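You operate a simulated robot arm through the tools that you are given. There is no shell and no other tool.

You are at the controls of a simulated robot arm. One attempt, no reset.

TASK
Measure about 250 ml of tub water in the jug, pour it on the pan's sand and swirl.
Fine: tip any extra back into the teal tub first; jug and small green pan go back. Set down upright: blue-handled jug.

Only the result counts: the job must be done as asked and must still hold three seconds after the hand-in. Knocking over, shifting, dropping, spilling or breaking anything else fails it.

THE ROBOT
A 7-joint arm with a two-finger parallel gripper, fixed in place. Base frame: the origin is on the floor under the middle of its stand, x ahead of it, y to its left, z up. Units: mm, rad, N and s.
With the tool pointing down near the work surface it reaches from about 300 to 720 mm from the base axis. Its first joint turns from -2.897 to 2.897 rad. Payload 1.57 kg.
The TCP is the grasp point between the finger pads, 30 mm short of the fingertips. In the tool frame z runs along the fingers and y along their closing line. The gripper opens to 80 mm. The fingers are 17 mm wide and 12 mm thick; the gripper's body (40 by 82 mm) begins 80 mm behind the TCP.
Orientation is that of the tool frame in the base frame, as a unit quaternion [w, x, y, z]. With the fingers straight down and closing along the base's y, the tool's x points along the base's -x, its y along +y and its z along -z.

THE INTERFACE
- The arm moves only by the tool drive_tool. Its argument "steps" is a list that holds one entry, the list of rows, each a list of 7 numbers: the shift along the base's x, y, z in mm, then the turn, a rotation vector about the base's x, y, z in rad, then the opening, from 0 (shut) to 1 (fully open). In form: [[[dx, dy, dz, rx, ry, rz, gripper], ...]]. A call has 1 to 20 rows; each row is the pose to reach, as a shift and turn from the pose commanded when the call began. A row lasts 0.2 s, in which the tool goes at most 50 mm and 0.15 rad; a call with a longer step from one row to the next is refused whole, and so is a gripper value outside its range. Where a pose cannot be reached the arm comes as near as it can. A force on the tool above 40 N (or 10 N above the force at the start of the call, whichever is more), or a blocked arm, ends the call early, and 0.2 s more pass. Each finger travels about 72 mm/s and halts on what it meets, pressing with about 28 N; the grip force reading is that of the motor and also rises with nothing between the fingers. The clock runs only during rows and for 0.2 s after the last one: add rows that repeat a pose to give the fingers time. It gives the time, the measured TCP pose, the force on the tool (base axes), the opening and the grip force at its end, in the units of the frame above (readings bear some noise), with the torque about the TCP (base axes, N m) and any sound that the robot's microphone picked up.
- Cameras (640 x 400 px; columns grow to the right, rows downward): "scene" is fixed at [49.6, 651.1, 1493]; the picture's right is [-0.76, -0.65, 0.00], its down [-0.57, 0.67, -0.47] and it looks along [0.30, -0.36, -0.88] (base axes); focal length 336 px, centre (320, 200). "wrist" rides on the gripper at [72, -7, -122] in the tool frame; the picture's right is [0.09, 1.00, 0.00], its down [-0.84, 0.08, -0.54] and it looks along [-0.54, 0.05, 0.84] (tool axes); focal length 238 px, centre (320, 200). There is no depth. A picture from a camera that has moved, and an enlarged one, comes with that camera's place and axes in the base frame and with its lens.
- capture(camera): a new picture of that camera. The clock stands still meanwhile.
- raise_lower(by): slides the trunk up (or, below 0, down) by that many mm; the arm rides with it, the base frame stays. It gives what a move gives, with no picture.
- enlarge(camera, box): a new picture of the part [left, top, right, bottom] of that camera's present view, enlarged. The clock stands still meanwhile.
- hand_in(): hands the job in; it is judged then, once.

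Places have to be worked out from the pictures, the camera data and where the tool is seen. Open the gripper and draw the arm clear of the work before you hand the job in, unless the task says otherwise.

The tools are called after ">>>" as name(argument=value, ...) on one line, values as JSON. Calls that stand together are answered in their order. drive_tool: Moves the arm, as the interface text tells. Its arguments: {"type":"object","properties":{"steps":{"type":"array","items":{"type":"array","items":{"type":"array","items":{"type":"number"}}}}},"required":["steps"]} The other tools are called the same way: raise_lower (by) moves the trunk up or down; capture (camera) takes a picture; enlarge (camera, box) takes an enlarged picture of a part of a camera's view; hand_in () hands the job in.

At the start:

```text
time: 0.0
ee_pos: [131.4, 470.9, 1163.6]
orientation: [-0.002, 0.002, 1.0, -0.006]
ft_force: [-0.3, -0.3, 0.6]
moment: [0.02, -0.03, -0.02]
gripper_width: 80.1
gripper_force: 0.1
trunk travel left (down, up): [-50.0, 65.0]
```

scene: 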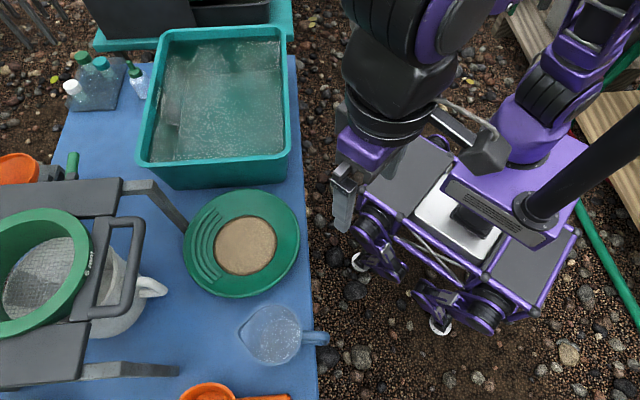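
wrist: 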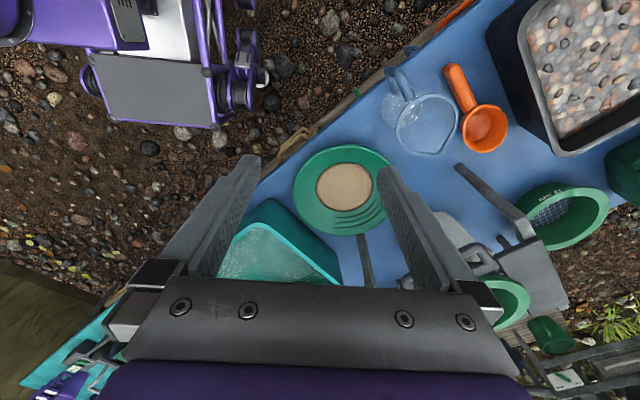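

I start by looking closely at the jug, the pan and the tub in the scene view.

>>> enlarge(camera="scene", box=[180, 280, 340, 400])

>>> enlarge(camera="scene", box=[120, 10, 320, 200])

>>> enlarge(camera="scene", box=[160, 170, 320, 310])

>>> enlarge(camera="wrist", box=[280, 40, 540, 250])

```text
3.33 times, centred on (260, 340) of scene
camera zoom: at [49.6, 651.1, 1493.0], right [-0.76, -0.65, 0.0], down [-0.57, 0.67, -0.47], along [0.3, -0.36, -0.88], focal length 1119 px, centre (520, -267)
```

zoom: 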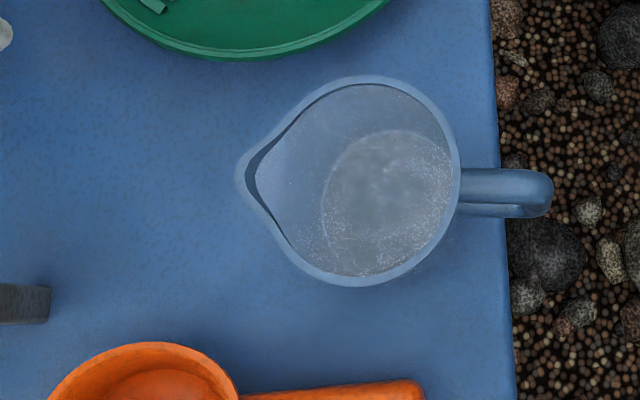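

```text
2.11 times, centred on (220, 105) of scene
camera zoom: at [49.6, 651.1, 1493.0], right [-0.76, -0.65, 0.0], down [-0.57, 0.67, -0.47], along [0.3, -0.36, -0.88], focal length 706 px, centre (530, 400)
```

zoom: 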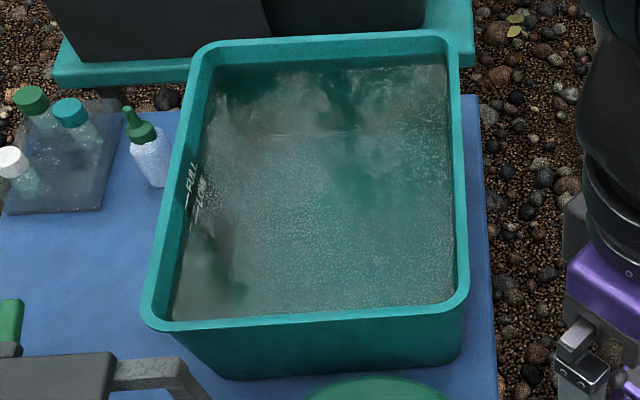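

```text
2.86 times, centred on (240, 240) of scene
camera zoom: at [49.6, 651.1, 1493.0], right [-0.76, -0.65, 0.0], down [-0.57, 0.67, -0.47], along [0.3, -0.36, -0.88], focal length 959 px, centre (549, 86)
```

zoom: 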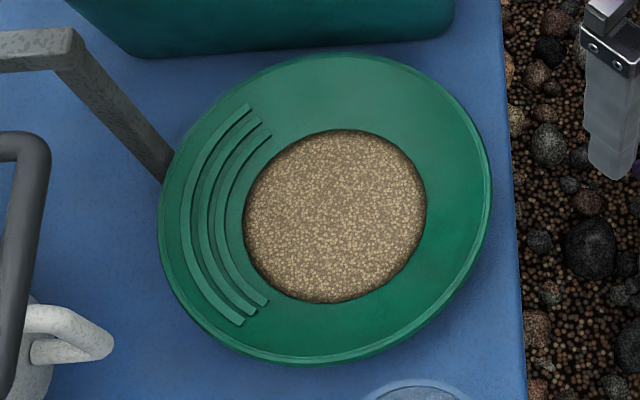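

```text
1.90 times, centred on (410, 145) of wrist
camera zoom: at [59.9, 465.1, 1286.2], right [-0.09, 1.0, -0.01], down [0.84, 0.08, 0.54], along [0.54, 0.04, -0.84], focal length 454 px, centre (149, 305)
```

zoom: 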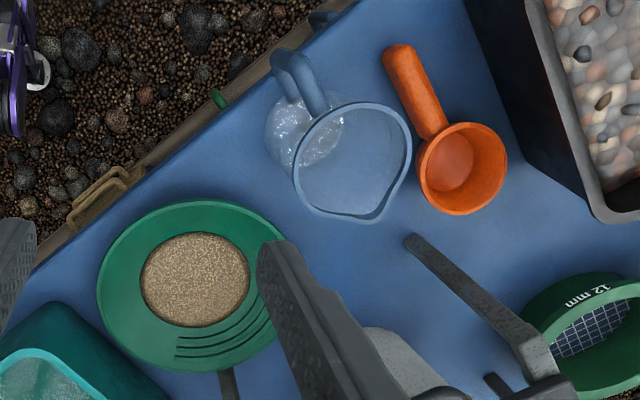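

The pan sand triangulates to about (370, 552, 729) and the jug rim to about (155, 653, 870), with its handle on the robot side. I can't tell yet whether the jug already holds water, so I lower the wrist camera, turned toward the jug, for a side view.

>>> drive_tool(steps=[[[2, 0, -18, 0.0274, -0.0274, 0.1185, 1], [4, 0, -37, 0.0548, -0.0548, 0.237, 1], [6, -1, -56, 0.0822, -0.0822, 0.3555, 1], [8, -1, -74, 0.1096, -0.1096, 0.474, 1], [10, -1, -93, 0.137, -0.137, 0.5925, 1], [12, -1, -111, 0.1644, -0.1644, 0.711, 1], [13, -2, -130, 0.1918, -0.1918, 0.8295, 1], [15, -2, -148, 0.2192, -0.2192, 0.948, 1], [17, -2, -167, 0.2466, -0.2466, 1.0665, 1], [19, -2, -185, 0.274, -0.274, 1.185, 1], [21, -3, -204, 0.3014, -0.3014, 1.3035, 1], [22, -3, -222, 0.3288, -0.3288, 1.422, 1], [24, -3, -241, 0.356, -0.356, 1.541, 1]]])

```text
time: 2.8
ee_pos: [155.2, 467.8, 918.1]
orientation: [0.161, -0.687, 0.691, 0.156]
ft_force: [0.3, 0.2, 0.0]
moment: [-0.03, -0.02, -0.02]
gripper_width: 80.1
gripper_force: 0.1
trunk travel left (down, up): [-50.0, 65.0]
```

The arm reached the viewing pose. I take both pictures.

>>> capture(camera="wrist")

>>> capture(camera="scene")

```text
taken
camera wrist: at [161.4, 349.6, 998.3], right [-1.0, -0.08, -0.05], down [-0.08, 0.52, 0.85], along [-0.04, 0.85, -0.52], focal length 238 px, centre (320, 200)
```

wrist: 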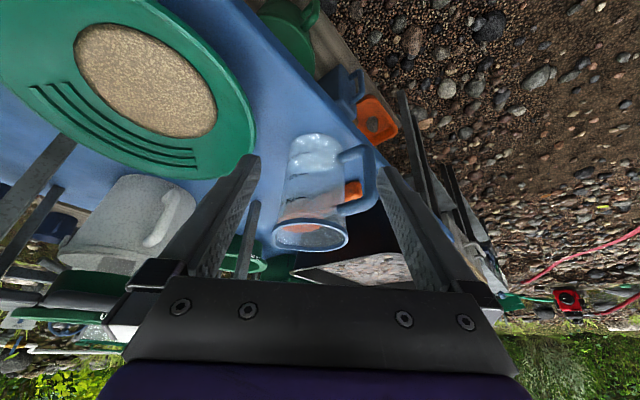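

```text
taken
```

scene: 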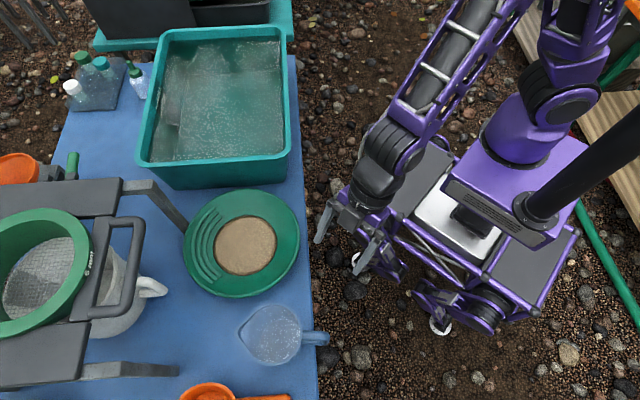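

The wrist view is upside down, with the jug on its side plane. I zoom in on the jug to see its water level and marks.

>>> enlarge(camera="wrist", box=[250, 120, 400, 260])

```text
2.86 times, centred on (325, 190) of wrist
camera zoom: at [161.4, 349.6, 998.3], right [-1.0, -0.08, -0.05], down [-0.08, 0.52, 0.85], along [-0.04, 0.85, -0.52], focal length 681 px, centre (306, 229)
```

zoom: 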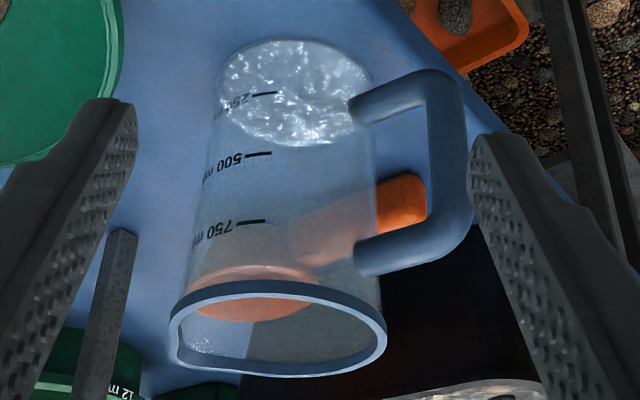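

The jug looks empty, with 250/500/750 ml marks on its near side and a C-shaped handle with a straight vertical bar. Next I swing the wrist camera round to look into the tub and find its rim, water level and depth.

>>> drive_tool(steps=[[[24, -21, 4, 0, 0, -0.0873, 1], [47, -42, 8, 0, 0, -0.1746, 1], [71, -62, 13, 0, 0, -0.2619, 1], [94, -83, 17, 0, 0, -0.3492, 1], [118, -104, 21, 0, 0, -0.4365, 1], [141, -125, 25, 0, 0, -0.5238, 1], [165, -146, 29, 0, 0, -0.6111, 1], [188, -166, 34, 0, 0, -0.6984, 1], [212, -187, 38, 0, 0, -0.7857, 1], [235, -208, 42, 0, 0, -0.873, 1]]])

>>> capture(camera="wrist")

>>> capture(camera="scene")

```text
time: 5.0
ee_pos: [390.9, 258.4, 959.9]
orientation: [0.208, -0.33, 0.918, 0.072]
ft_force: [-0.7, -0.1, -0.1]
moment: [-0.01, 0.0, 0.01]
gripper_width: 80.2
gripper_force: 0.1
trunk travel left (down, up): [-50.0, 65.0]
```

```text
taken
camera wrist: at [304.4, 179.8, 1040.3], right [-0.7, 0.72, -0.04], down [0.35, 0.39, 0.85], along [0.63, 0.58, -0.53], focal length 238 px, centre (320, 200)
```

wrist: 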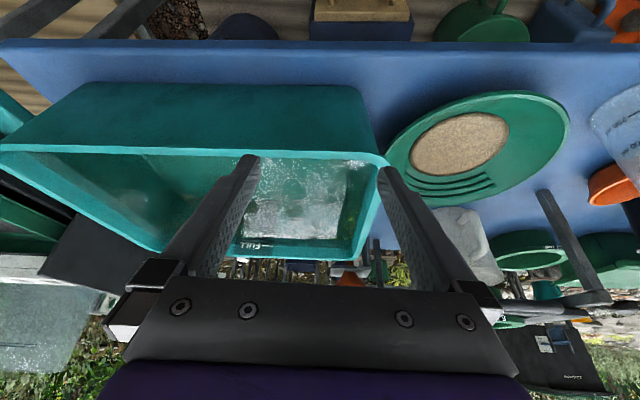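

```text
taken
```

scene: 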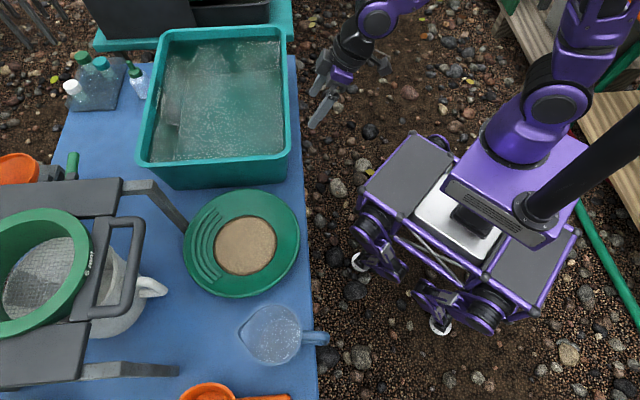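

The tub's near corner triangulates to about (396, 354) with its rim at z ≈ 875; the table is near z ≈ 710. I enlarge the views to find the water line and the tub's inner walls.

>>> enlarge(camera="wrist", box=[200, 130, 420, 280])

>>> enlarge(camera="scene", box=[130, 20, 230, 90])

>>> enlarge(camera="scene", box=[130, 110, 230, 180])

>>> enlarge(camera="scene", box=[220, 110, 320, 180])

```text
2.67 times, centred on (310, 205) of wrist
camera zoom: at [304.4, 179.8, 1040.3], right [-0.7, 0.72, -0.04], down [0.35, 0.39, 0.85], along [0.63, 0.58, -0.53], focal length 636 px, centre (347, 187)
```

zoom: 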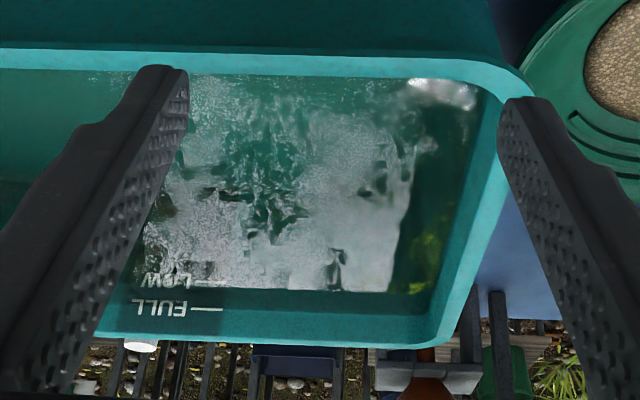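

```text
5.71 times, centred on (180, 55) of scene
camera zoom: at [49.6, 651.1, 1493.0], right [-0.76, -0.65, 0.0], down [-0.57, 0.67, -0.47], along [0.3, -0.36, -0.88], focal length 1918 px, centre (1120, 1029)
```

zoom: 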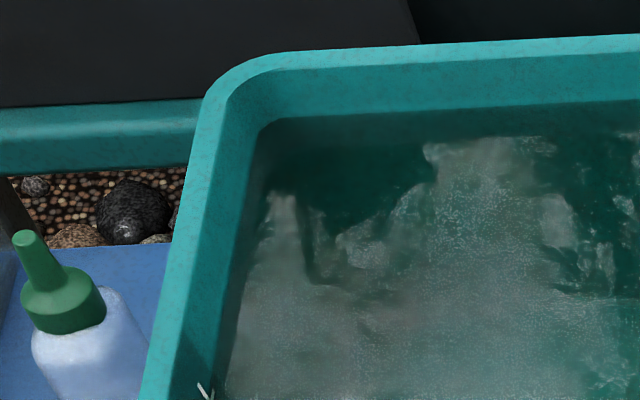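

```text
5.71 times, centred on (180, 145) of scene
camera zoom: at [49.6, 651.1, 1493.0], right [-0.76, -0.65, 0.0], down [-0.57, 0.67, -0.47], along [0.3, -0.36, -0.88], focal length 1918 px, centre (1120, 514)
```

zoom: 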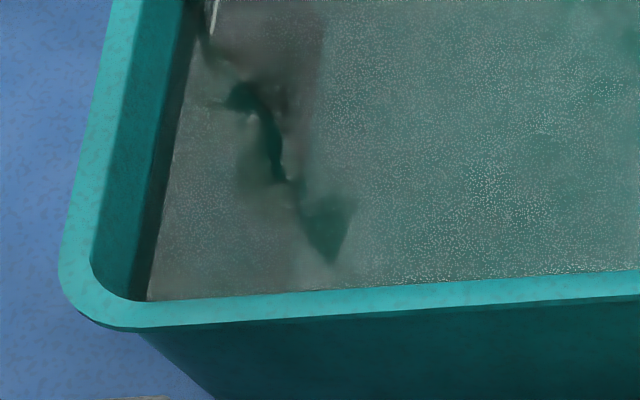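

```text
5.71 times, centred on (270, 145) of scene
camera zoom: at [49.6, 651.1, 1493.0], right [-0.76, -0.65, 0.0], down [-0.57, 0.67, -0.47], along [0.3, -0.36, -0.88], focal length 1918 px, centre (606, 514)
```

zoom: 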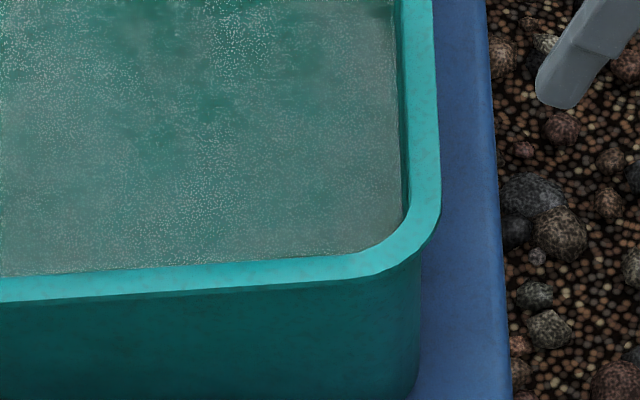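

The water lies roughly 40 mm below the rim (z ≈ 833), so I will scoop with the jug tilted about 60°. Before touching anything I test in free air whether the wrist can yaw and tilt as the scoop and pour need, starting by bringing the tool straight down.

>>> drive_tool(steps=[[[5, 2, 10, -0.073, 0.0869, 0, 1], [10, 4, 20, -0.146, 0.1738, 0, 1], [14, 6, 30, -0.2189, 0.2607, 0, 1], [19, 8, 40, -0.2918, 0.3476, 0, 1]]])

>>> drive_tool(steps=[[[5, 2, 0, 0, 0, -0.14, 1], [10, 4, 0, 0, 0, -0.28, 1], [15, 6, 0, 0, 0, -0.42, 1], [20, 8, 0, 0, 0, -0.56, 1], [25, 10, 0, 0, 0, -0.7, 1], [30, 12, 0, 0, 0, -0.84, 1], [35, 14, 0, 0, 0, -0.98, 1], [40, 16, 0, 0, 0, -1.12, 1], [45, 18, 0, 0, 0, -1.26, 1], [50, 20, 0, 0, 0, -1.4, 1], [55, 22, 0, 0, 0, -1.54, 1], [60, 24, 0, 0, 0, -1.68, 1], [65, 26, 0, 0, 0, -1.82, 1], [70, 28, 0, 0, 0, -1.96, 1]]])

```text
time: 6.0
ee_pos: [409.1, 266.1, 1006.7]
orientation: [-0.001, -0.34, 0.94, -0.005]
ft_force: [0.7, 0.4, 0.4]
moment: [0.05, 0.0, -0.03]
gripper_width: 80.1
gripper_force: 0.0
trunk travel left (down, up): [-50.0, 65.0]
```

```text
time: 9.0
ee_pos: [479.4, 296.3, 1005.5]
orientation: [-0.004, 0.592, 0.806, -0.004]
ft_force: [0.6, 0.3, -0.4]
moment: [0.04, -0.02, 0.03]
gripper_width: 79.9
gripper_force: 0.0
trunk travel left (down, up): [-50.0, 65.0]
```

The yaw follows well to about -104° relative. I continue the yaw further toward the robot-facing direction.

>>> drive_tool(steps=[[[5, 2, 0, 0, 0, -0.13, 1], [10, 4, 0, 0, 0, -0.26, 1], [15, 6, 0, 0, 0, -0.39, 1], [20, 8, 0, 0, 0, -0.52, 1], [25, 10, 0, 0, 0, -0.65, 1], [30, 12, 0, 0, 0, -0.78, 1]]])

>>> capture(camera="scene")

```text
time: 10.4
ee_pos: [508.2, 306.9, 1003.6]
orientation: [-0.005, 0.855, 0.519, -0.001]
ft_force: [0.6, -0.4, 0.7]
moment: [-0.01, 0.0, -0.01]
gripper_width: 80.1
gripper_force: 0.1
trunk travel left (down, up): [-50.0, 65.0]
```

```text
taken
```

scene: 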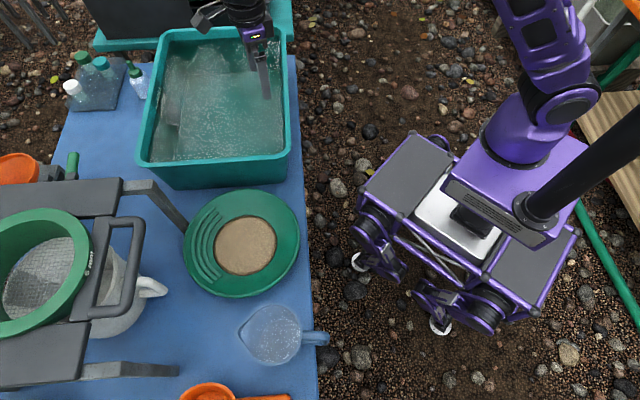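

Yaw to about -149° relative is reachable. Now I test the pouring tilt (up to about 105°) in place, high above the tub.

>>> drive_tool(steps=[[[0, 0, 2, 0.1153, -0.06, 0, 1], [0, 0, 4, 0.2306, -0.12, 0, 1], [0, 0, 6, 0.3459, -0.1801, 0, 1], [0, 0, 8, 0.4612, -0.2401, 0, 1], [0, 0, 10, 0.5766, -0.3001, 0, 1], [0, 0, 12, 0.6919, -0.3601, 0, 1], [0, 0, 14, 0.8072, -0.4201, 0, 1], [0, 0, 16, 0.9225, -0.4802, 0, 1]]])

>>> drive_tool(steps=[[[0, 0, 2, 0.1153, -0.06, 0, 1], [0, 0, 4, 0.2306, -0.12, 0, 1], [0, 0, 6, 0.3459, -0.1801, 0, 1], [0, 0, 8, 0.4612, -0.2401, 0, 1], [0, 0, 10, 0.5766, -0.3001, 0, 1], [0, 0, 12, 0.6919, -0.3601, 0, 1]]])

>>> capture(camera="scene")

>>> capture(camera="wrist")

```text
time: 12.2
ee_pos: [508.5, 308.4, 1020.6]
orientation: [-0.261, 0.739, 0.454, 0.424]
ft_force: [1.0, -0.1, 0.2]
moment: [0.02, 0.03, -0.02]
gripper_width: 79.9
gripper_force: 0.1
trunk travel left (down, up): [-50.0, 65.0]
```

```text
time: 13.6
ee_pos: [508.8, 307.1, 1033.9]
orientation: [-0.412, 0.52, 0.322, 0.676]
ft_force: [-0.5, -1.0, 0.2]
moment: [0.0, 0.02, -0.01]
gripper_width: 80.0
gripper_force: 0.1
trunk travel left (down, up): [-50.0, 65.0]
```

```text
taken
```

scene: 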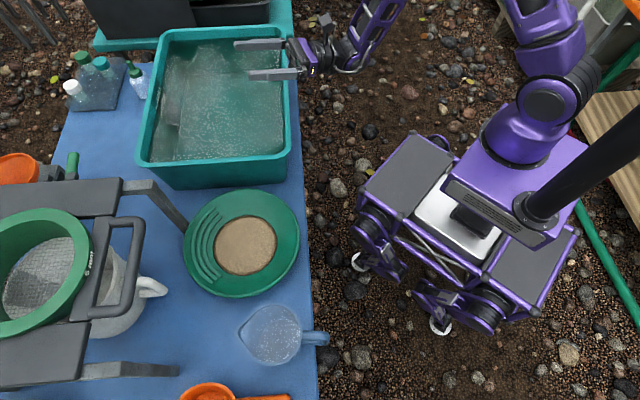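

```text
taken
camera wrist: at [441.9, 188.7, 1072.7], right [0.88, -0.47, 0.1], down [-0.07, -0.32, -0.95], along [0.48, 0.82, -0.31], focal length 238 px, centre (320, 200)
```

wrist: 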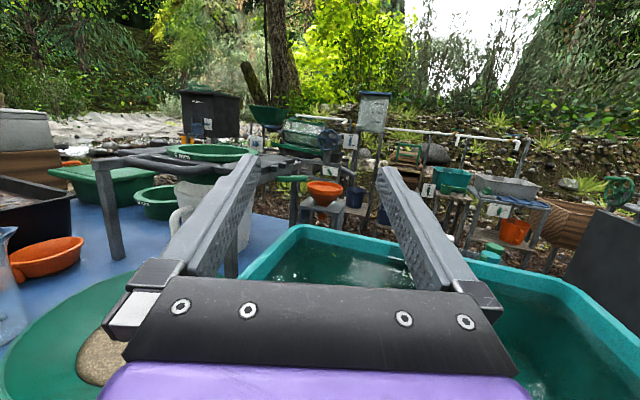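

The wrist reached 104° of tilt over the tub, so the scoop-and-pour plan works. I undo the tilt now and then carry the open gripper to above the jug handle, estimated at (88, 597), yawed so the fingers straddle the handle.

>>> drive_tool(steps=[[[0, 0, 0, -0.1153, 0.06, 0, 1], [0, 0, 0, -0.2306, 0.12, 0, 1], [0, 0, 0, -0.3459, 0.1801, 0, 1], [0, 0, 0, -0.4612, 0.2401, 0, 1], [0, 0, 0, -0.5766, 0.3001, 0, 1], [0, 0, 0, -0.6919, 0.3601, 0, 1], [0, 0, 0, -0.8072, 0.4201, 0, 1], [0, 0, 0, -0.9225, 0.4802, 0, 1], [0, 0, 0, -1.0378, 0.5402, 0, 1], [0, 0, 0, -1.1531, 0.6002, 0, 1], [0, 0, 0, -1.2684, 0.6602, 0, 1], [0, 0, 0, -1.3838, 0.7203, 0, 1], [0, 0, 0, -1.4991, 0.7803, 0, 1], [0, 0, 0, -1.6144, 0.8403, 0, 1]]])

>>> drive_tool(steps=[[[-21, 14, 0, 0, 0, 0.1368, 1], [-42, 29, 0, 0, 0, 0.2735, 1], [-63, 43, 0, 0, 0, 0.4103, 1], [-84, 58, 0, 0, 0, 0.547, 1], [-105, 72, 0, 0, 0, 0.6838, 1], [-126, 87, 0, 0, 0, 0.8205, 1], [-147, 101, 0, 0, 0, 0.9573, 1], [-168, 116, 0, 0, 0, 1.094, 1], [-189, 130, 0, 0, 0, 1.2308, 1], [-210, 144, 0, 0, 0, 1.3675, 1], [-231, 159, 0, 0, 0, 1.5043, 1], [-252, 173, 0, 0, 0, 1.641, 1], [-273, 188, -4, 0, 0, 1.7778, 1], [-294, 202, -8, 0, 0, 1.9145, 1], [-315, 217, -12, 0, 0, 2.0513, 1], [-336, 231, -16, 0, 0, 2.188, 1], [-357, 246, -20, 0, 0, 2.3248, 1], [-378, 260, -24, 0, 0, 2.4615, 1], [-399, 275, -28, 0, 0, 2.5983, 1], [-420, 289, -32, 0, 0, 2.735, 1]]])

>>> capture(camera="wrist")

>>> capture(camera="scene")

```text
time: 16.6
ee_pos: [507.9, 306.6, 1032.6]
orientation: [-0.004, 0.854, 0.52, -0.003]
ft_force: [0.5, 0.4, 0.9]
moment: [0.04, -0.01, 0.0]
gripper_width: 79.9
gripper_force: 0.0
trunk travel left (down, up): [-50.0, 65.0]
```

```text
time: 20.8
ee_pos: [86.8, 597.8, 1001.4]
orientation: [0.001, -0.338, 0.941, -0.006]
ft_force: [0.1, 0.3, 0.3]
moment: [0.01, -0.01, 0.01]
gripper_width: 80.0
gripper_force: 0.2
trunk travel left (down, up): [-50.0, 65.0]
```

```text
taken
camera wrist: at [35.9, 547.1, 1123.4], right [-0.71, 0.71, -0.01], down [0.59, 0.6, 0.54], along [0.39, 0.38, -0.84], focal length 238 px, centre (320, 200)
```

wrist: 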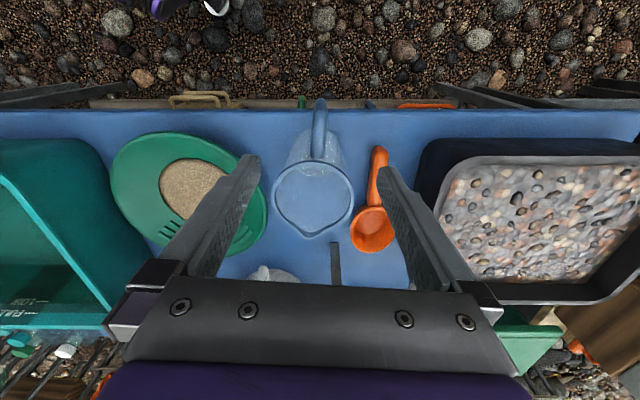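

```text
taken
```

scene: 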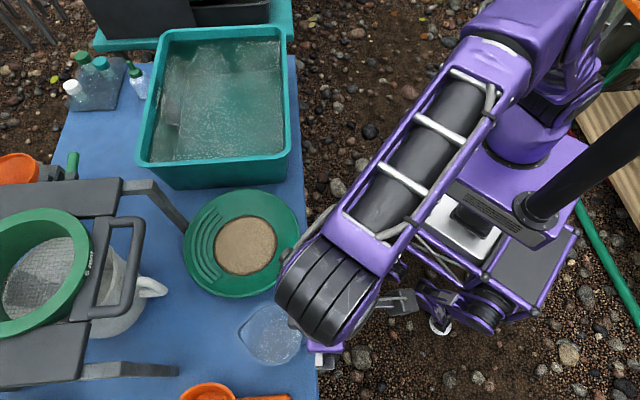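

The handle is seen end-on near the middle of the view. I enlarge it to place it accurately.

>>> enlarge(camera="wrist", box=[250, 80, 410, 250])

```text
2.35 times, centred on (330, 165) of wrist
camera zoom: at [35.9, 547.1, 1123.4], right [-0.71, 0.71, -0.01], down [0.59, 0.6, 0.54], along [0.39, 0.38, -0.84], focal length 561 px, centre (296, 282)
```

zoom: 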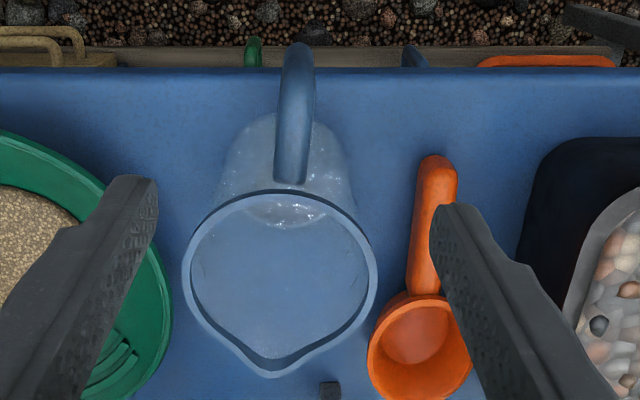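

Handle and spout line up along azimuth ≈ 39.4°, with the handle bar near (88.5, 599), about 15 mm wide, spanning z ≈ 753–846. I lower the open gripper straight over it to z ≈ 806 without closing yet.

>>> drive_tool(steps=[[[1, 0.5, -20, 0, 0, 0, 1], [1.5, 1, -40, 0, 0, 0, 1], [1.5, 1, -60, 0, 0, 0, 1], [1.5, 1, -80, 0, 0, 0, 1], [1.5, 1, -100, 0, 0, 0, 1], [1.5, 1, -115, 0, 0, 0, 1], [1.5, 1, -130, 0, 0, 0, 1], [1.5, 1, -145, 0, 0, 0, 1]]])

>>> capture(camera="wrist")

>>> capture(camera="scene")

```text
time: 22.6
ee_pos: [89.2, 597.2, 856.6]
orientation: [0.001, -0.338, 0.941, -0.005]
ft_force: [-0.2, -0.2, 0.0]
moment: [0.0, -0.02, 0.0]
gripper_width: 79.9
gripper_force: 0.1
trunk travel left (down, up): [-50.0, 65.0]
```

```text
taken
camera wrist: at [38.3, 546.3, 979.7], right [-0.7, 0.71, -0.01], down [0.59, 0.6, 0.54], along [0.39, 0.37, -0.84], focal length 238 px, centre (320, 200)
```

wrist: 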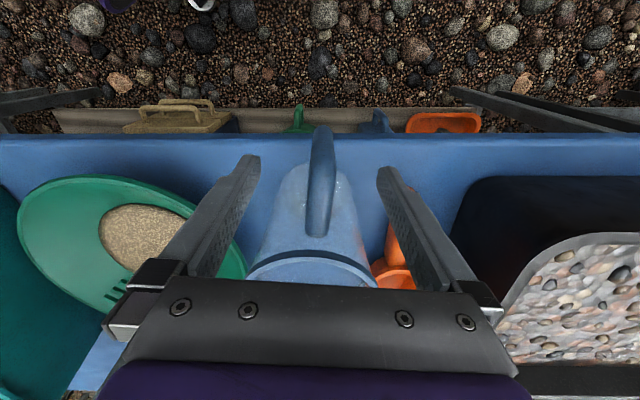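

```text
taken
```

scene: 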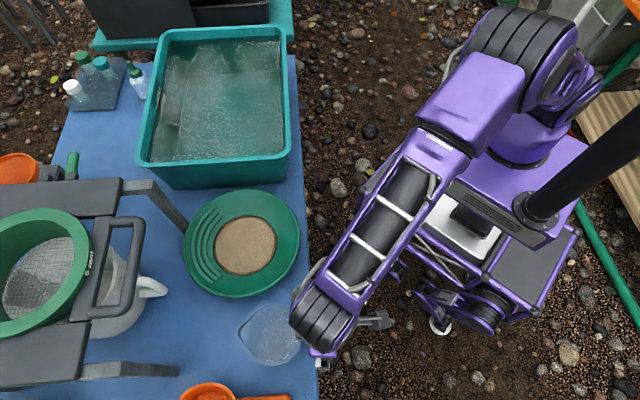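

The handle is centred between the fingers. I go down the last 50 mm.

>>> drive_tool(steps=[[[0, 0.5, -13, 0, 0, 0, 1], [0, 1, -26, 0, 0, 0, 1], [0, 1, -39, 0, 0, 0, 1], [0, 1, -50, 0, 0, 0, 1], [0, 1, -50, 0, 0, 0, 1]]])

>>> capture(camera="wrist")

```text
time: 23.8
ee_pos: [89.8, 597.0, 806.1]
orientation: [0.001, -0.337, 0.942, -0.005]
ft_force: [1.0, -0.8, 0.7]
moment: [-0.02, 0.01, -0.08]
gripper_width: 80.1
gripper_force: 0.1
trunk travel left (down, up): [-50.0, 65.0]
```

```text
taken
camera wrist: at [38.9, 547.1, 928.7], right [-0.7, 0.71, -0.01], down [0.59, 0.6, 0.54], along [0.39, 0.37, -0.84], focal length 238 px, centre (320, 200)
```

wrist: 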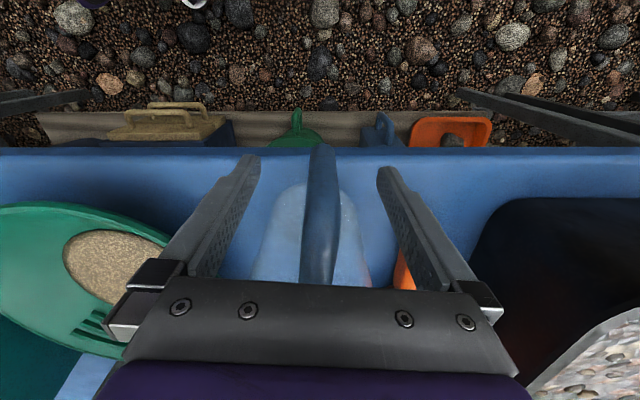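

The fingers straddle the vertical bar. I nudge 2 mm outward for better pad overlap and close on the handle, giving the fingers time.

>>> drive_tool(steps=[[[-1.5, -1, 0, 0, 0, 0, 1], [-1.5, -1, 0, 0, 0, 0, 0.6], [-1.5, -1, 0, 0, 0, 0, 0.4], [-1.5, -1, 0, 0, 0, 0, 0.25], [-1.5, -1, 0, 0, 0, 0, 0.1], [-1.5, -1, 0, 0, 0, 0, 0], [-1.5, -1, 0, 0, 0, 0, 0], [-1.5, -1, 0, 0, 0, 0, 0]]])

>>> capture(camera="wrist")

>>> enlarge(camera="scene", box=[180, 280, 340, 400])

```text
time: 25.6
ee_pos: [89.4, 595.9, 806.0]
orientation: [0.001, -0.337, 0.942, -0.005]
ft_force: [-0.3, -0.3, 0.7]
moment: [0.17, 0.02, 0.02]
gripper_width: 17.8
gripper_force: 28.0
trunk travel left (down, up): [-50.0, 65.0]
```

```text
taken
camera wrist: at [37.6, 546.8, 928.8], right [-0.7, 0.71, -0.01], down [0.59, 0.6, 0.54], along [0.39, 0.37, -0.84], focal length 238 px, centre (320, 200)
```

wrist: 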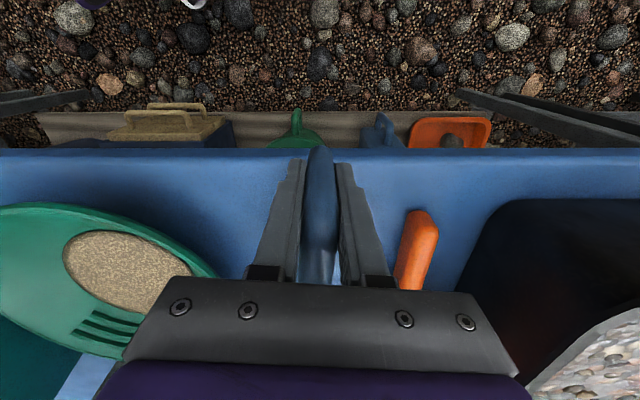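

```text
3.33 times, centred on (260, 340) of scene
camera zoom: at [49.6, 651.1, 1493.0], right [-0.76, -0.65, 0.0], down [-0.57, 0.67, -0.47], along [0.3, -0.36, -0.88], focal length 1119 px, centre (520, -267)
```

zoom: 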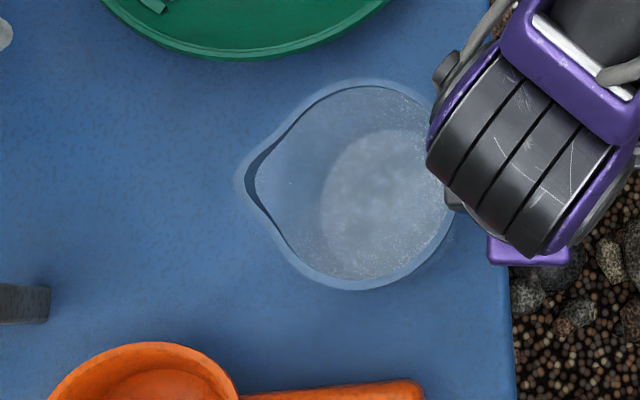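

The handle is held (17.8 mm, 28 N). I record the grasp pose (89.4, 595.9, 806.0) for the set-down, then lift 40 mm slowly and check the weight.

>>> drive_tool(steps=[[[0, 0, 5, 0, 0, 0, 0], [0, 0, 12, 0, 0, 0, 0], [0, 0, 20, 0, 0, 0, 0], [0, 0, 30, 0, 0, 0, 0], [0, 0, 40, 0, 0, 0, 0], [0, 0, 40, 0, 0, 0, 0], [0, 0, 40, 0, 0, 0, 0]]])

>>> capture(camera="wrist")

>>> enlarge(camera="scene", box=[180, 280, 340, 400])

```text
time: 27.2
ee_pos: [87.6, 596.3, 844.5]
orientation: [0.0, -0.337, 0.941, -0.006]
ft_force: [-0.1, 0.2, -1.2]
moment: [-0.03, 0.05, 0.02]
gripper_width: 17.4
gripper_force: 27.7
trunk travel left (down, up): [-50.0, 65.0]
```

```text
taken
camera wrist: at [37.1, 547.3, 968.8], right [-0.7, 0.71, -0.01], down [0.59, 0.6, 0.54], along [0.39, 0.37, -0.84], focal length 238 px, centre (320, 200)
```

wrist: 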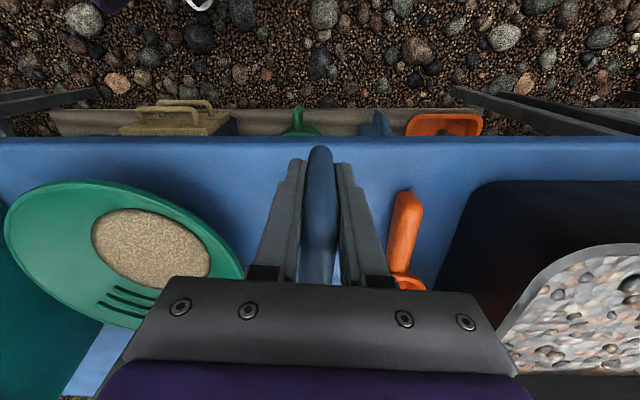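

```text
3.33 times, centred on (260, 340) of scene
camera zoom: at [49.6, 651.1, 1493.0], right [-0.76, -0.65, 0.0], down [-0.57, 0.67, -0.47], along [0.3, -0.36, -0.88], focal length 1119 px, centre (520, -267)
```

zoom: 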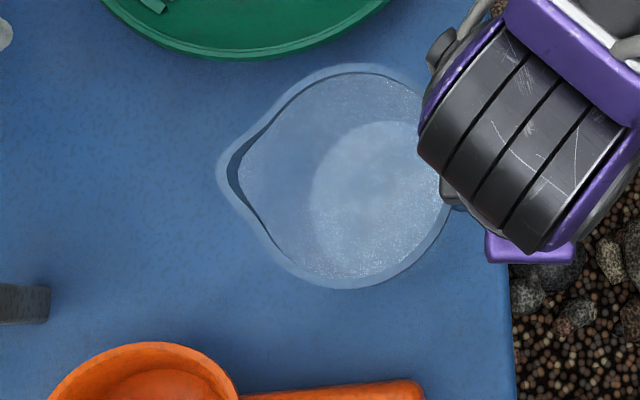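

The jug came up cleanly, weighing roughly 0.15 kg. I raise it to a safe height and then carry it upright to above the tub while yawing so the spout will face the robot.

>>> drive_tool(steps=[[[0, 0, 15, 0, 0, 0, 0], [0, 0, 35, 0, 0, 0, 0], [0, 0, 60, 0, 0, 0, 0], [0, 0, 85, 0, 0, 0, 0], [0, 0, 110, 0, 0, 0, 0], [0, 0, 135, 0, 0, 0, 0], [0, 0, 160, 0, 0, 0, 0], [0, 0, 180, 0, 0, 0, 0], [0, 0, 190, 0, 0, 0, 0], [0, 0, 190, 0, 0, 0, 0]]])

>>> drive_tool(steps=[[[13, -5, 0, 0, 0, -0.07, 0], [36, -13, 0, 0, 0, -0.19, 0], [65, -23, 0, 0, 0, -0.33, 0], [94, -33, 0, 0, 0, -0.47, 0], [123, -43, 0, 0, 0, -0.61, 0], [152, -53, 0, 0, 0, -0.75, 0], [181, -64, 0, 0, 0, -0.89, 0], [210, -74, 0, 0, 0, -1.03, 0], [239, -84, 0, 0, 0, -1.17, 0], [268, -94, 0, 0, 0, -1.31, 0], [297, -105, 0, 0, 0, -1.45, 0], [326, -115, 0, 0, 0, -1.6, 0], [355, -125, 2, 0, 0, -1.75, 0], [384, -135, 5, 0, 0, -1.9, 0], [413, -146, 8, 0, 0, -2.05, 0], [442, -156, 11, 0, 0, -2.2, 0], [470, -166, 14, 0, 0, -2.35, 0], [496, -175, 17, 0, 0, -2.5, 0], [516, -182, 20, 0, 0, -2.63, 0], [528, -186, 22, 0, 0, -2.738, 0]]])

>>> capture(camera="scene")

>>> capture(camera="wrist")

```text
time: 29.4
ee_pos: [87.1, 596.9, 1036.2]
orientation: [0.0, -0.337, 0.942, -0.005]
ft_force: [0.5, 0.5, -1.5]
moment: [-0.05, 0.06, 0.0]
gripper_width: 17.6
gripper_force: 27.7
trunk travel left (down, up): [-50.0, 65.0]
```

```text
time: 33.6
ee_pos: [569.0, 385.0, 1042.6]
orientation: [-0.005, 0.855, 0.518, -0.002]
ft_force: [0.4, -0.1, -0.9]
moment: [0.07, -0.07, -0.01]
gripper_width: 17.7
gripper_force: 28.4
out of reach, approached as far as the arm can: row 17, 18, 19, 20
trunk travel left (down, up): [-50.0, 65.0]
```

```text
taken
```

scene: 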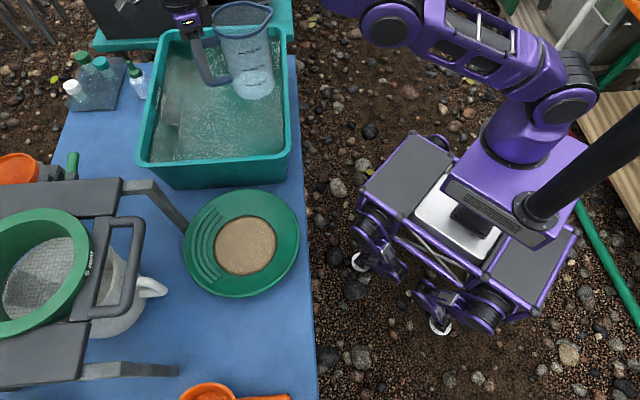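

```text
taken
camera wrist: at [599.6, 452.1, 1165.3], right [0.93, -0.38, -0.01], down [-0.31, -0.78, 0.54], along [-0.21, -0.5, -0.84], focal length 238 px, centre (320, 200)
```

wrist: 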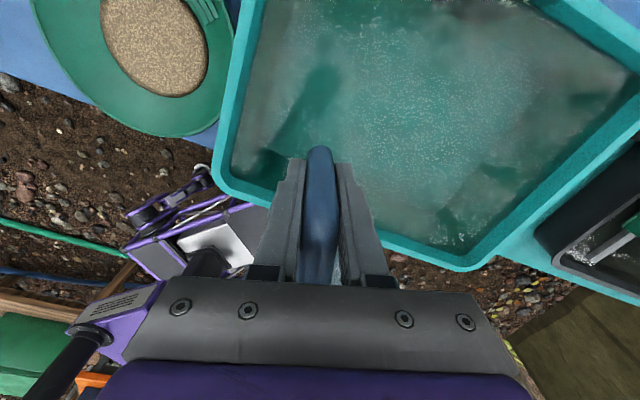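

The tool-down reach ended slightly short at (569, 385), with the jug upright over the tub; tub corners in this view agree with my estimate. I now tilt the jug about 60° here, well above the water, and check where it ends up.

>>> drive_tool(steps=[[[0, 0, 0, 0.1153, -0.06, 0, 0], [0, 0, 0, 0.2306, -0.12, 0, 0], [0, 0, 0, 0.3459, -0.1801, 0, 0], [0, 0, 0, 0.4612, -0.2401, 0, 0], [0, 0, 0, 0.5766, -0.3001, 0, 0], [0, 0, 0, 0.6919, -0.3601, 0, 0], [0, 0, 0, 0.8072, -0.4201, 0, 0], [0, 0, 0, 0.9225, -0.4802, 0, 0], [0, 0, 0, 0.9225, -0.4802, 0, 0]]])

>>> capture(camera="scene")

>>> capture(camera="wrist")

```text
time: 35.6
ee_pos: [569.5, 386.5, 1042.2]
orientation: [-0.262, 0.74, 0.452, 0.424]
ft_force: [0.4, 0.3, -1.3]
moment: [0.04, 0.0, 0.03]
gripper_width: 17.5
gripper_force: 28.0
trunk travel left (down, up): [-50.0, 65.0]
```

```text
taken
```

scene: 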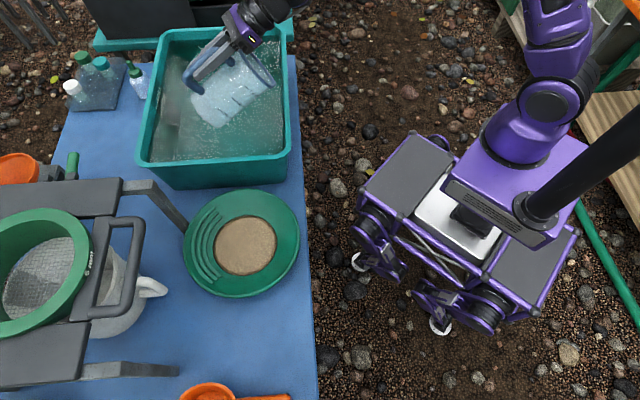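

```text
taken
camera wrist: at [533.3, 327.2, 1165.6], right [0.91, -0.41, 0.07], down [-0.34, -0.83, -0.45], along [0.25, 0.38, -0.89], focal length 238 px, centre (320, 200)
```

wrist: 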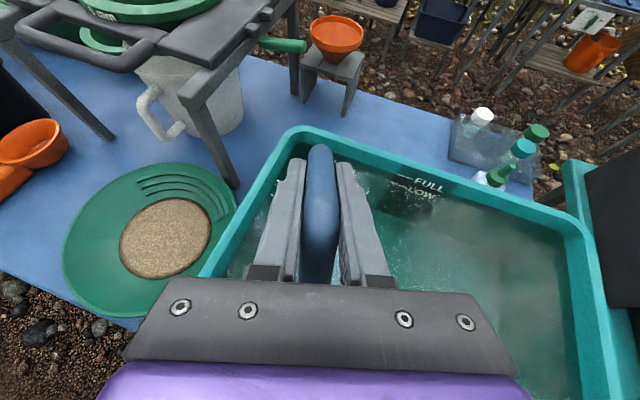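

The arm holds the tilted jug at (569, 386). I shift it further into the tub, to about (622, 410), keeping the height, and check the clearance to the walls.

>>> drive_tool(steps=[[[13, 6, 0, 0, 0, 0, 0], [27, 12, 0, 0, 0, 0, 0], [41, 18, 0, 0, 0, 0, 0], [52, 23, 0, 0, 0, 0, 0], [52, 23, -12, 0, 0, 0, 0], [52, 23, -27, 0, 0, 0, 0], [52, 23, -42, 0, 0, 0, 0], [52, 23, -52, 0, 0, 0, 0], [52, 23, -52, 0, 0, 0, 0]]])

>>> capture(camera="scene")

>>> enlarge(camera="scene", box=[130, 10, 310, 190])

```text
time: 37.6
ee_pos: [622.0, 411.0, 991.1]
orientation: [-0.262, 0.74, 0.453, 0.423]
ft_force: [0.0, -0.1, -0.5]
moment: [0.0, -0.03, 0.03]
gripper_width: 17.8
gripper_force: 28.1
trunk travel left (down, up): [-50.0, 65.0]
```

```text
taken
```

scene: 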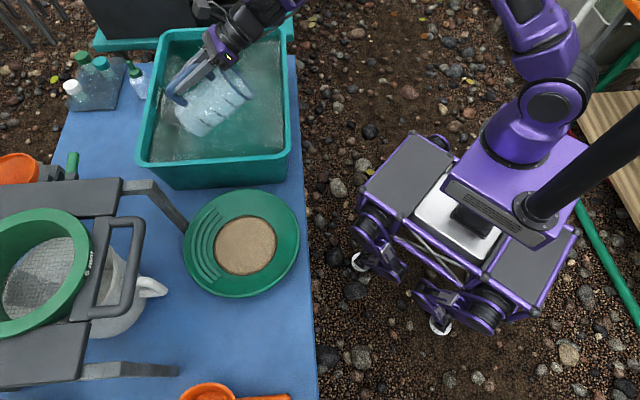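

```text
2.22 times, centred on (220, 100) of scene
camera zoom: at [49.6, 651.1, 1493.0], right [-0.76, -0.65, 0.0], down [-0.57, 0.67, -0.47], along [0.3, -0.36, -0.88], focal length 746 px, centre (542, 422)
```

zoom: 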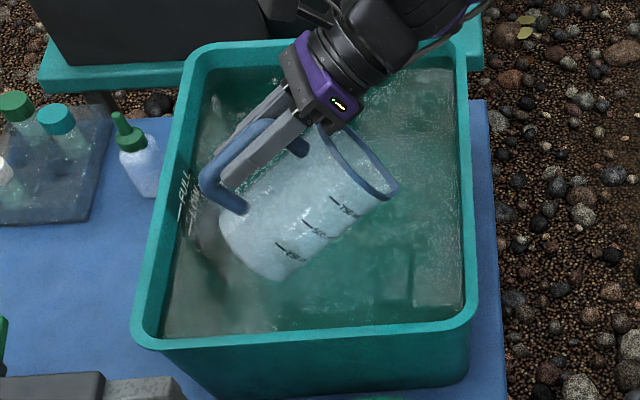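

The jug is well placed inside the tub, marks facing the scene camera. I descend further until the lip is just above the water and look again.

>>> drive_tool(steps=[[[0, 0, -8, 0, 0, 0, 0], [0, 0, -18, 0, 0, 0, 0], [0, 0, -28, 0, 0, 0, 0], [0, 0, -36, 0, 0, 0, 0], [0, 0, -42, 0, 0, 0, 0], [0, 0, -42, 0, 0, 0, 0]]])

>>> enlarge(camera="scene", box=[130, 10, 310, 190])

>>> capture(camera="wrist")

```text
time: 39.0
ee_pos: [621.3, 410.9, 948.5]
orientation: [-0.262, 0.74, 0.452, 0.424]
ft_force: [-0.4, -0.3, -1.2]
moment: [0.0, -0.01, 0.01]
gripper_width: 17.7
gripper_force: 27.8
trunk travel left (down, up): [-50.0, 65.0]
```

```text
2.22 times, centred on (220, 100) of scene
camera zoom: at [49.6, 651.1, 1493.0], right [-0.76, -0.65, 0.0], down [-0.57, 0.67, -0.47], along [0.3, -0.36, -0.88], focal length 746 px, centre (542, 422)
```

zoom: 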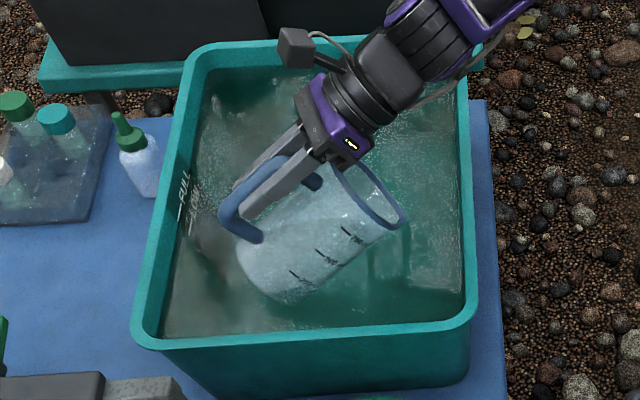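

```text
taken
camera wrist: at [585.2, 351.3, 1071.7], right [0.91, -0.41, 0.08], down [-0.34, -0.83, -0.45], along [0.25, 0.38, -0.89], focal length 238 px, centre (320, 200)
```

wrist: 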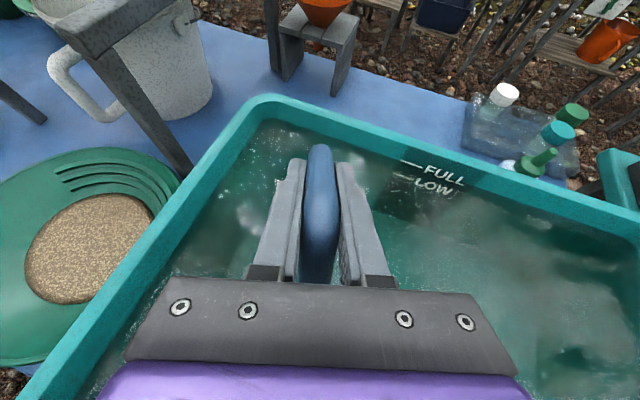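

Water appears to stand near the LOW mark (z ≈ 830), so the lip is still about 15 mm above it. I lower the jug another 45 mm to put the lip about 28 mm under and let it fill.

>>> drive_tool(steps=[[[0, 0, -8, 0, 0, 0, 0], [0, 0, -16, 0, 0, 0, 0], [0, 0, -24, 0, 0, 0, 0], [0, 0, -32, 0, 0, 0, 0], [0, 0, -39, 0, 0, 0, 0], [0, 0, -45, 0, 0, 0, 0], [0, 0, -45, 0, 0, 0, 0], [0, 0, -45, 0, 0, 0, 0], [0, 0, -45, 0, 0, 0, 0]]])

>>> enlarge(camera="scene", box=[130, 10, 310, 190])

```text
time: 41.0
ee_pos: [620.9, 411.0, 901.9]
orientation: [-0.262, 0.74, 0.452, 0.424]
ft_force: [0.1, 1.2, -0.2]
moment: [-0.01, -0.03, 0.0]
gripper_width: 17.7
gripper_force: 28.5
trunk travel left (down, up): [-50.0, 65.0]
```

```text
2.22 times, centred on (220, 100) of scene
camera zoom: at [49.6, 651.1, 1493.0], right [-0.76, -0.65, 0.0], down [-0.57, 0.67, -0.47], along [0.3, -0.36, -0.88], focal length 746 px, centre (542, 422)
```

zoom: 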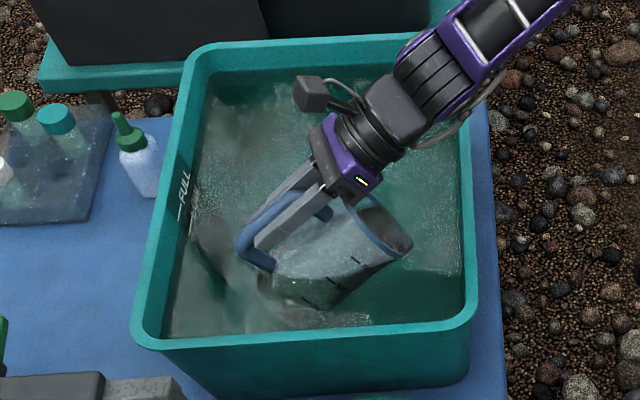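

The jug is partly immersed. I zoom in to see whether the lip is under water and whether water has entered.

>>> enlarge(camera="scene", box=[190, 70, 260, 120])

```text
8.00 times, centred on (225, 95) of scene
camera zoom: at [49.6, 651.1, 1493.0], right [-0.76, -0.65, 0.0], down [-0.57, 0.67, -0.47], along [0.3, -0.36, -0.88], focal length 2685 px, centre (1080, 1040)
```

zoom: 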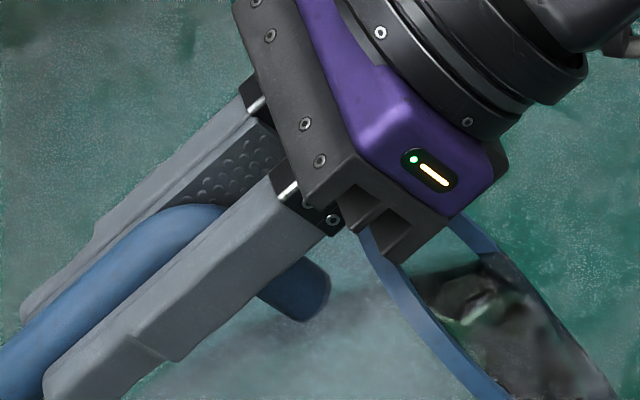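

I look at the lower part of the rim, where the spout should be.

>>> enlarge(camera="scene", box=[200, 90, 270, 140])

```text
8.00 times, centred on (235, 115) of scene
camera zoom: at [49.6, 651.1, 1493.0], right [-0.76, -0.65, 0.0], down [-0.57, 0.67, -0.47], along [0.3, -0.36, -0.88], focal length 2685 px, centre (1000, 880)
```

zoom: 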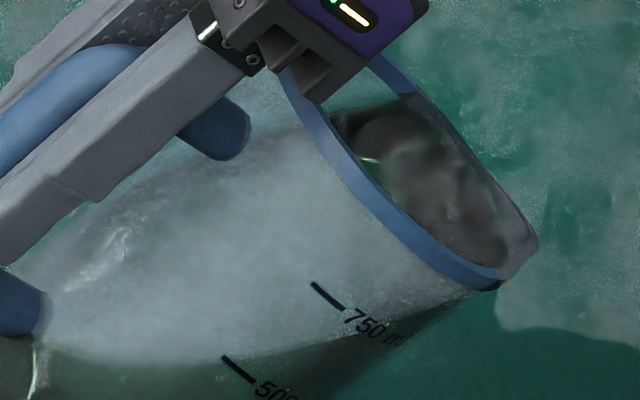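

The spout edge is under water and the inside looks flooded. I lift slowly straight up at the same tilt, so the extra drains over the lip back into the tub, and then read the weight.

>>> drive_tool(steps=[[[0, 0, 4, 0, 0, 0, 0], [0, 0, 10, 0, 0, 0, 0], [0, 0, 17, 0, 0, 0, 0], [0, 0, 24, 0, 0, 0, 0], [0, 0, 31, 0, 0, 0, 0], [0, 0, 38, 0, 0, 0, 0], [0, 0, 45, 0, 0, 0, 0], [0, 0, 52, 0, 0, 0, 0], [0, 0, 59, 0, 0, 0, 0], [0, 0, 66, 0, 0, 0, 0], [0, 0, 74, 0, 0, 0, 0], [0, 0, 82, 0, 0, 0, 0], [0, 0, 90, 0, 0, 0, 0], [0, 0, 98, 0, 0, 0, 0], [0, 0, 104, 0, 0, 0, 0], [0, 0, 108, 0, 0, 0, 0], [0, 0, 108, 0, 0, 0, 0], [0, 0, 108, 0, 0, 0, 0], [0, 0, 108, 0, 0, 0, 0]]])

>>> enlarge(camera="scene", box=[130, 10, 310, 190])

>>> enlarge(camera="scene", box=[170, 50, 260, 120])

```text
time: 45.0
ee_pos: [622.7, 410.5, 1010.4]
orientation: [-0.262, 0.74, 0.452, 0.424]
ft_force: [-0.2, 0.3, -4.6]
moment: [0.06, -0.09, 0.01]
gripper_width: 17.8
gripper_force: 28.0
trunk travel left (down, up): [-50.0, 65.0]
```

```text
2.22 times, centred on (220, 100) of scene
camera zoom: at [49.6, 651.1, 1493.0], right [-0.76, -0.65, 0.0], down [-0.57, 0.67, -0.47], along [0.3, -0.36, -0.88], focal length 746 px, centre (542, 422)
```

zoom: 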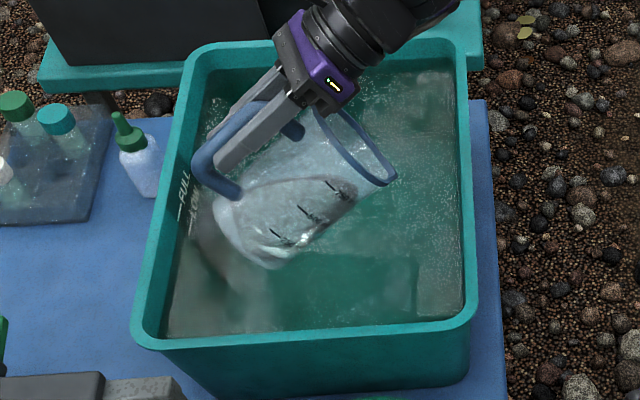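

```text
5.71 times, centred on (215, 85) of scene
camera zoom: at [49.6, 651.1, 1493.0], right [-0.76, -0.65, 0.0], down [-0.57, 0.67, -0.47], along [0.3, -0.36, -0.88], focal length 1918 px, centre (920, 857)
```

zoom: 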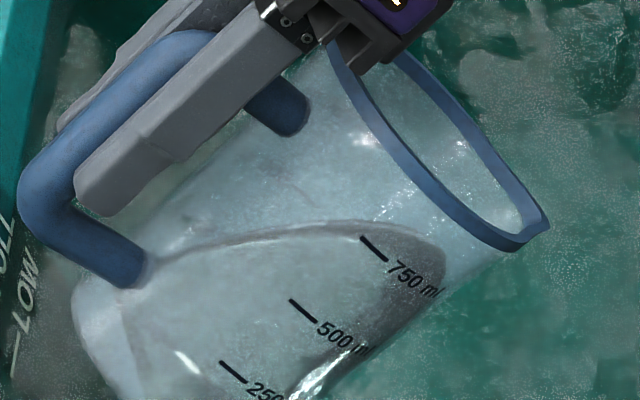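

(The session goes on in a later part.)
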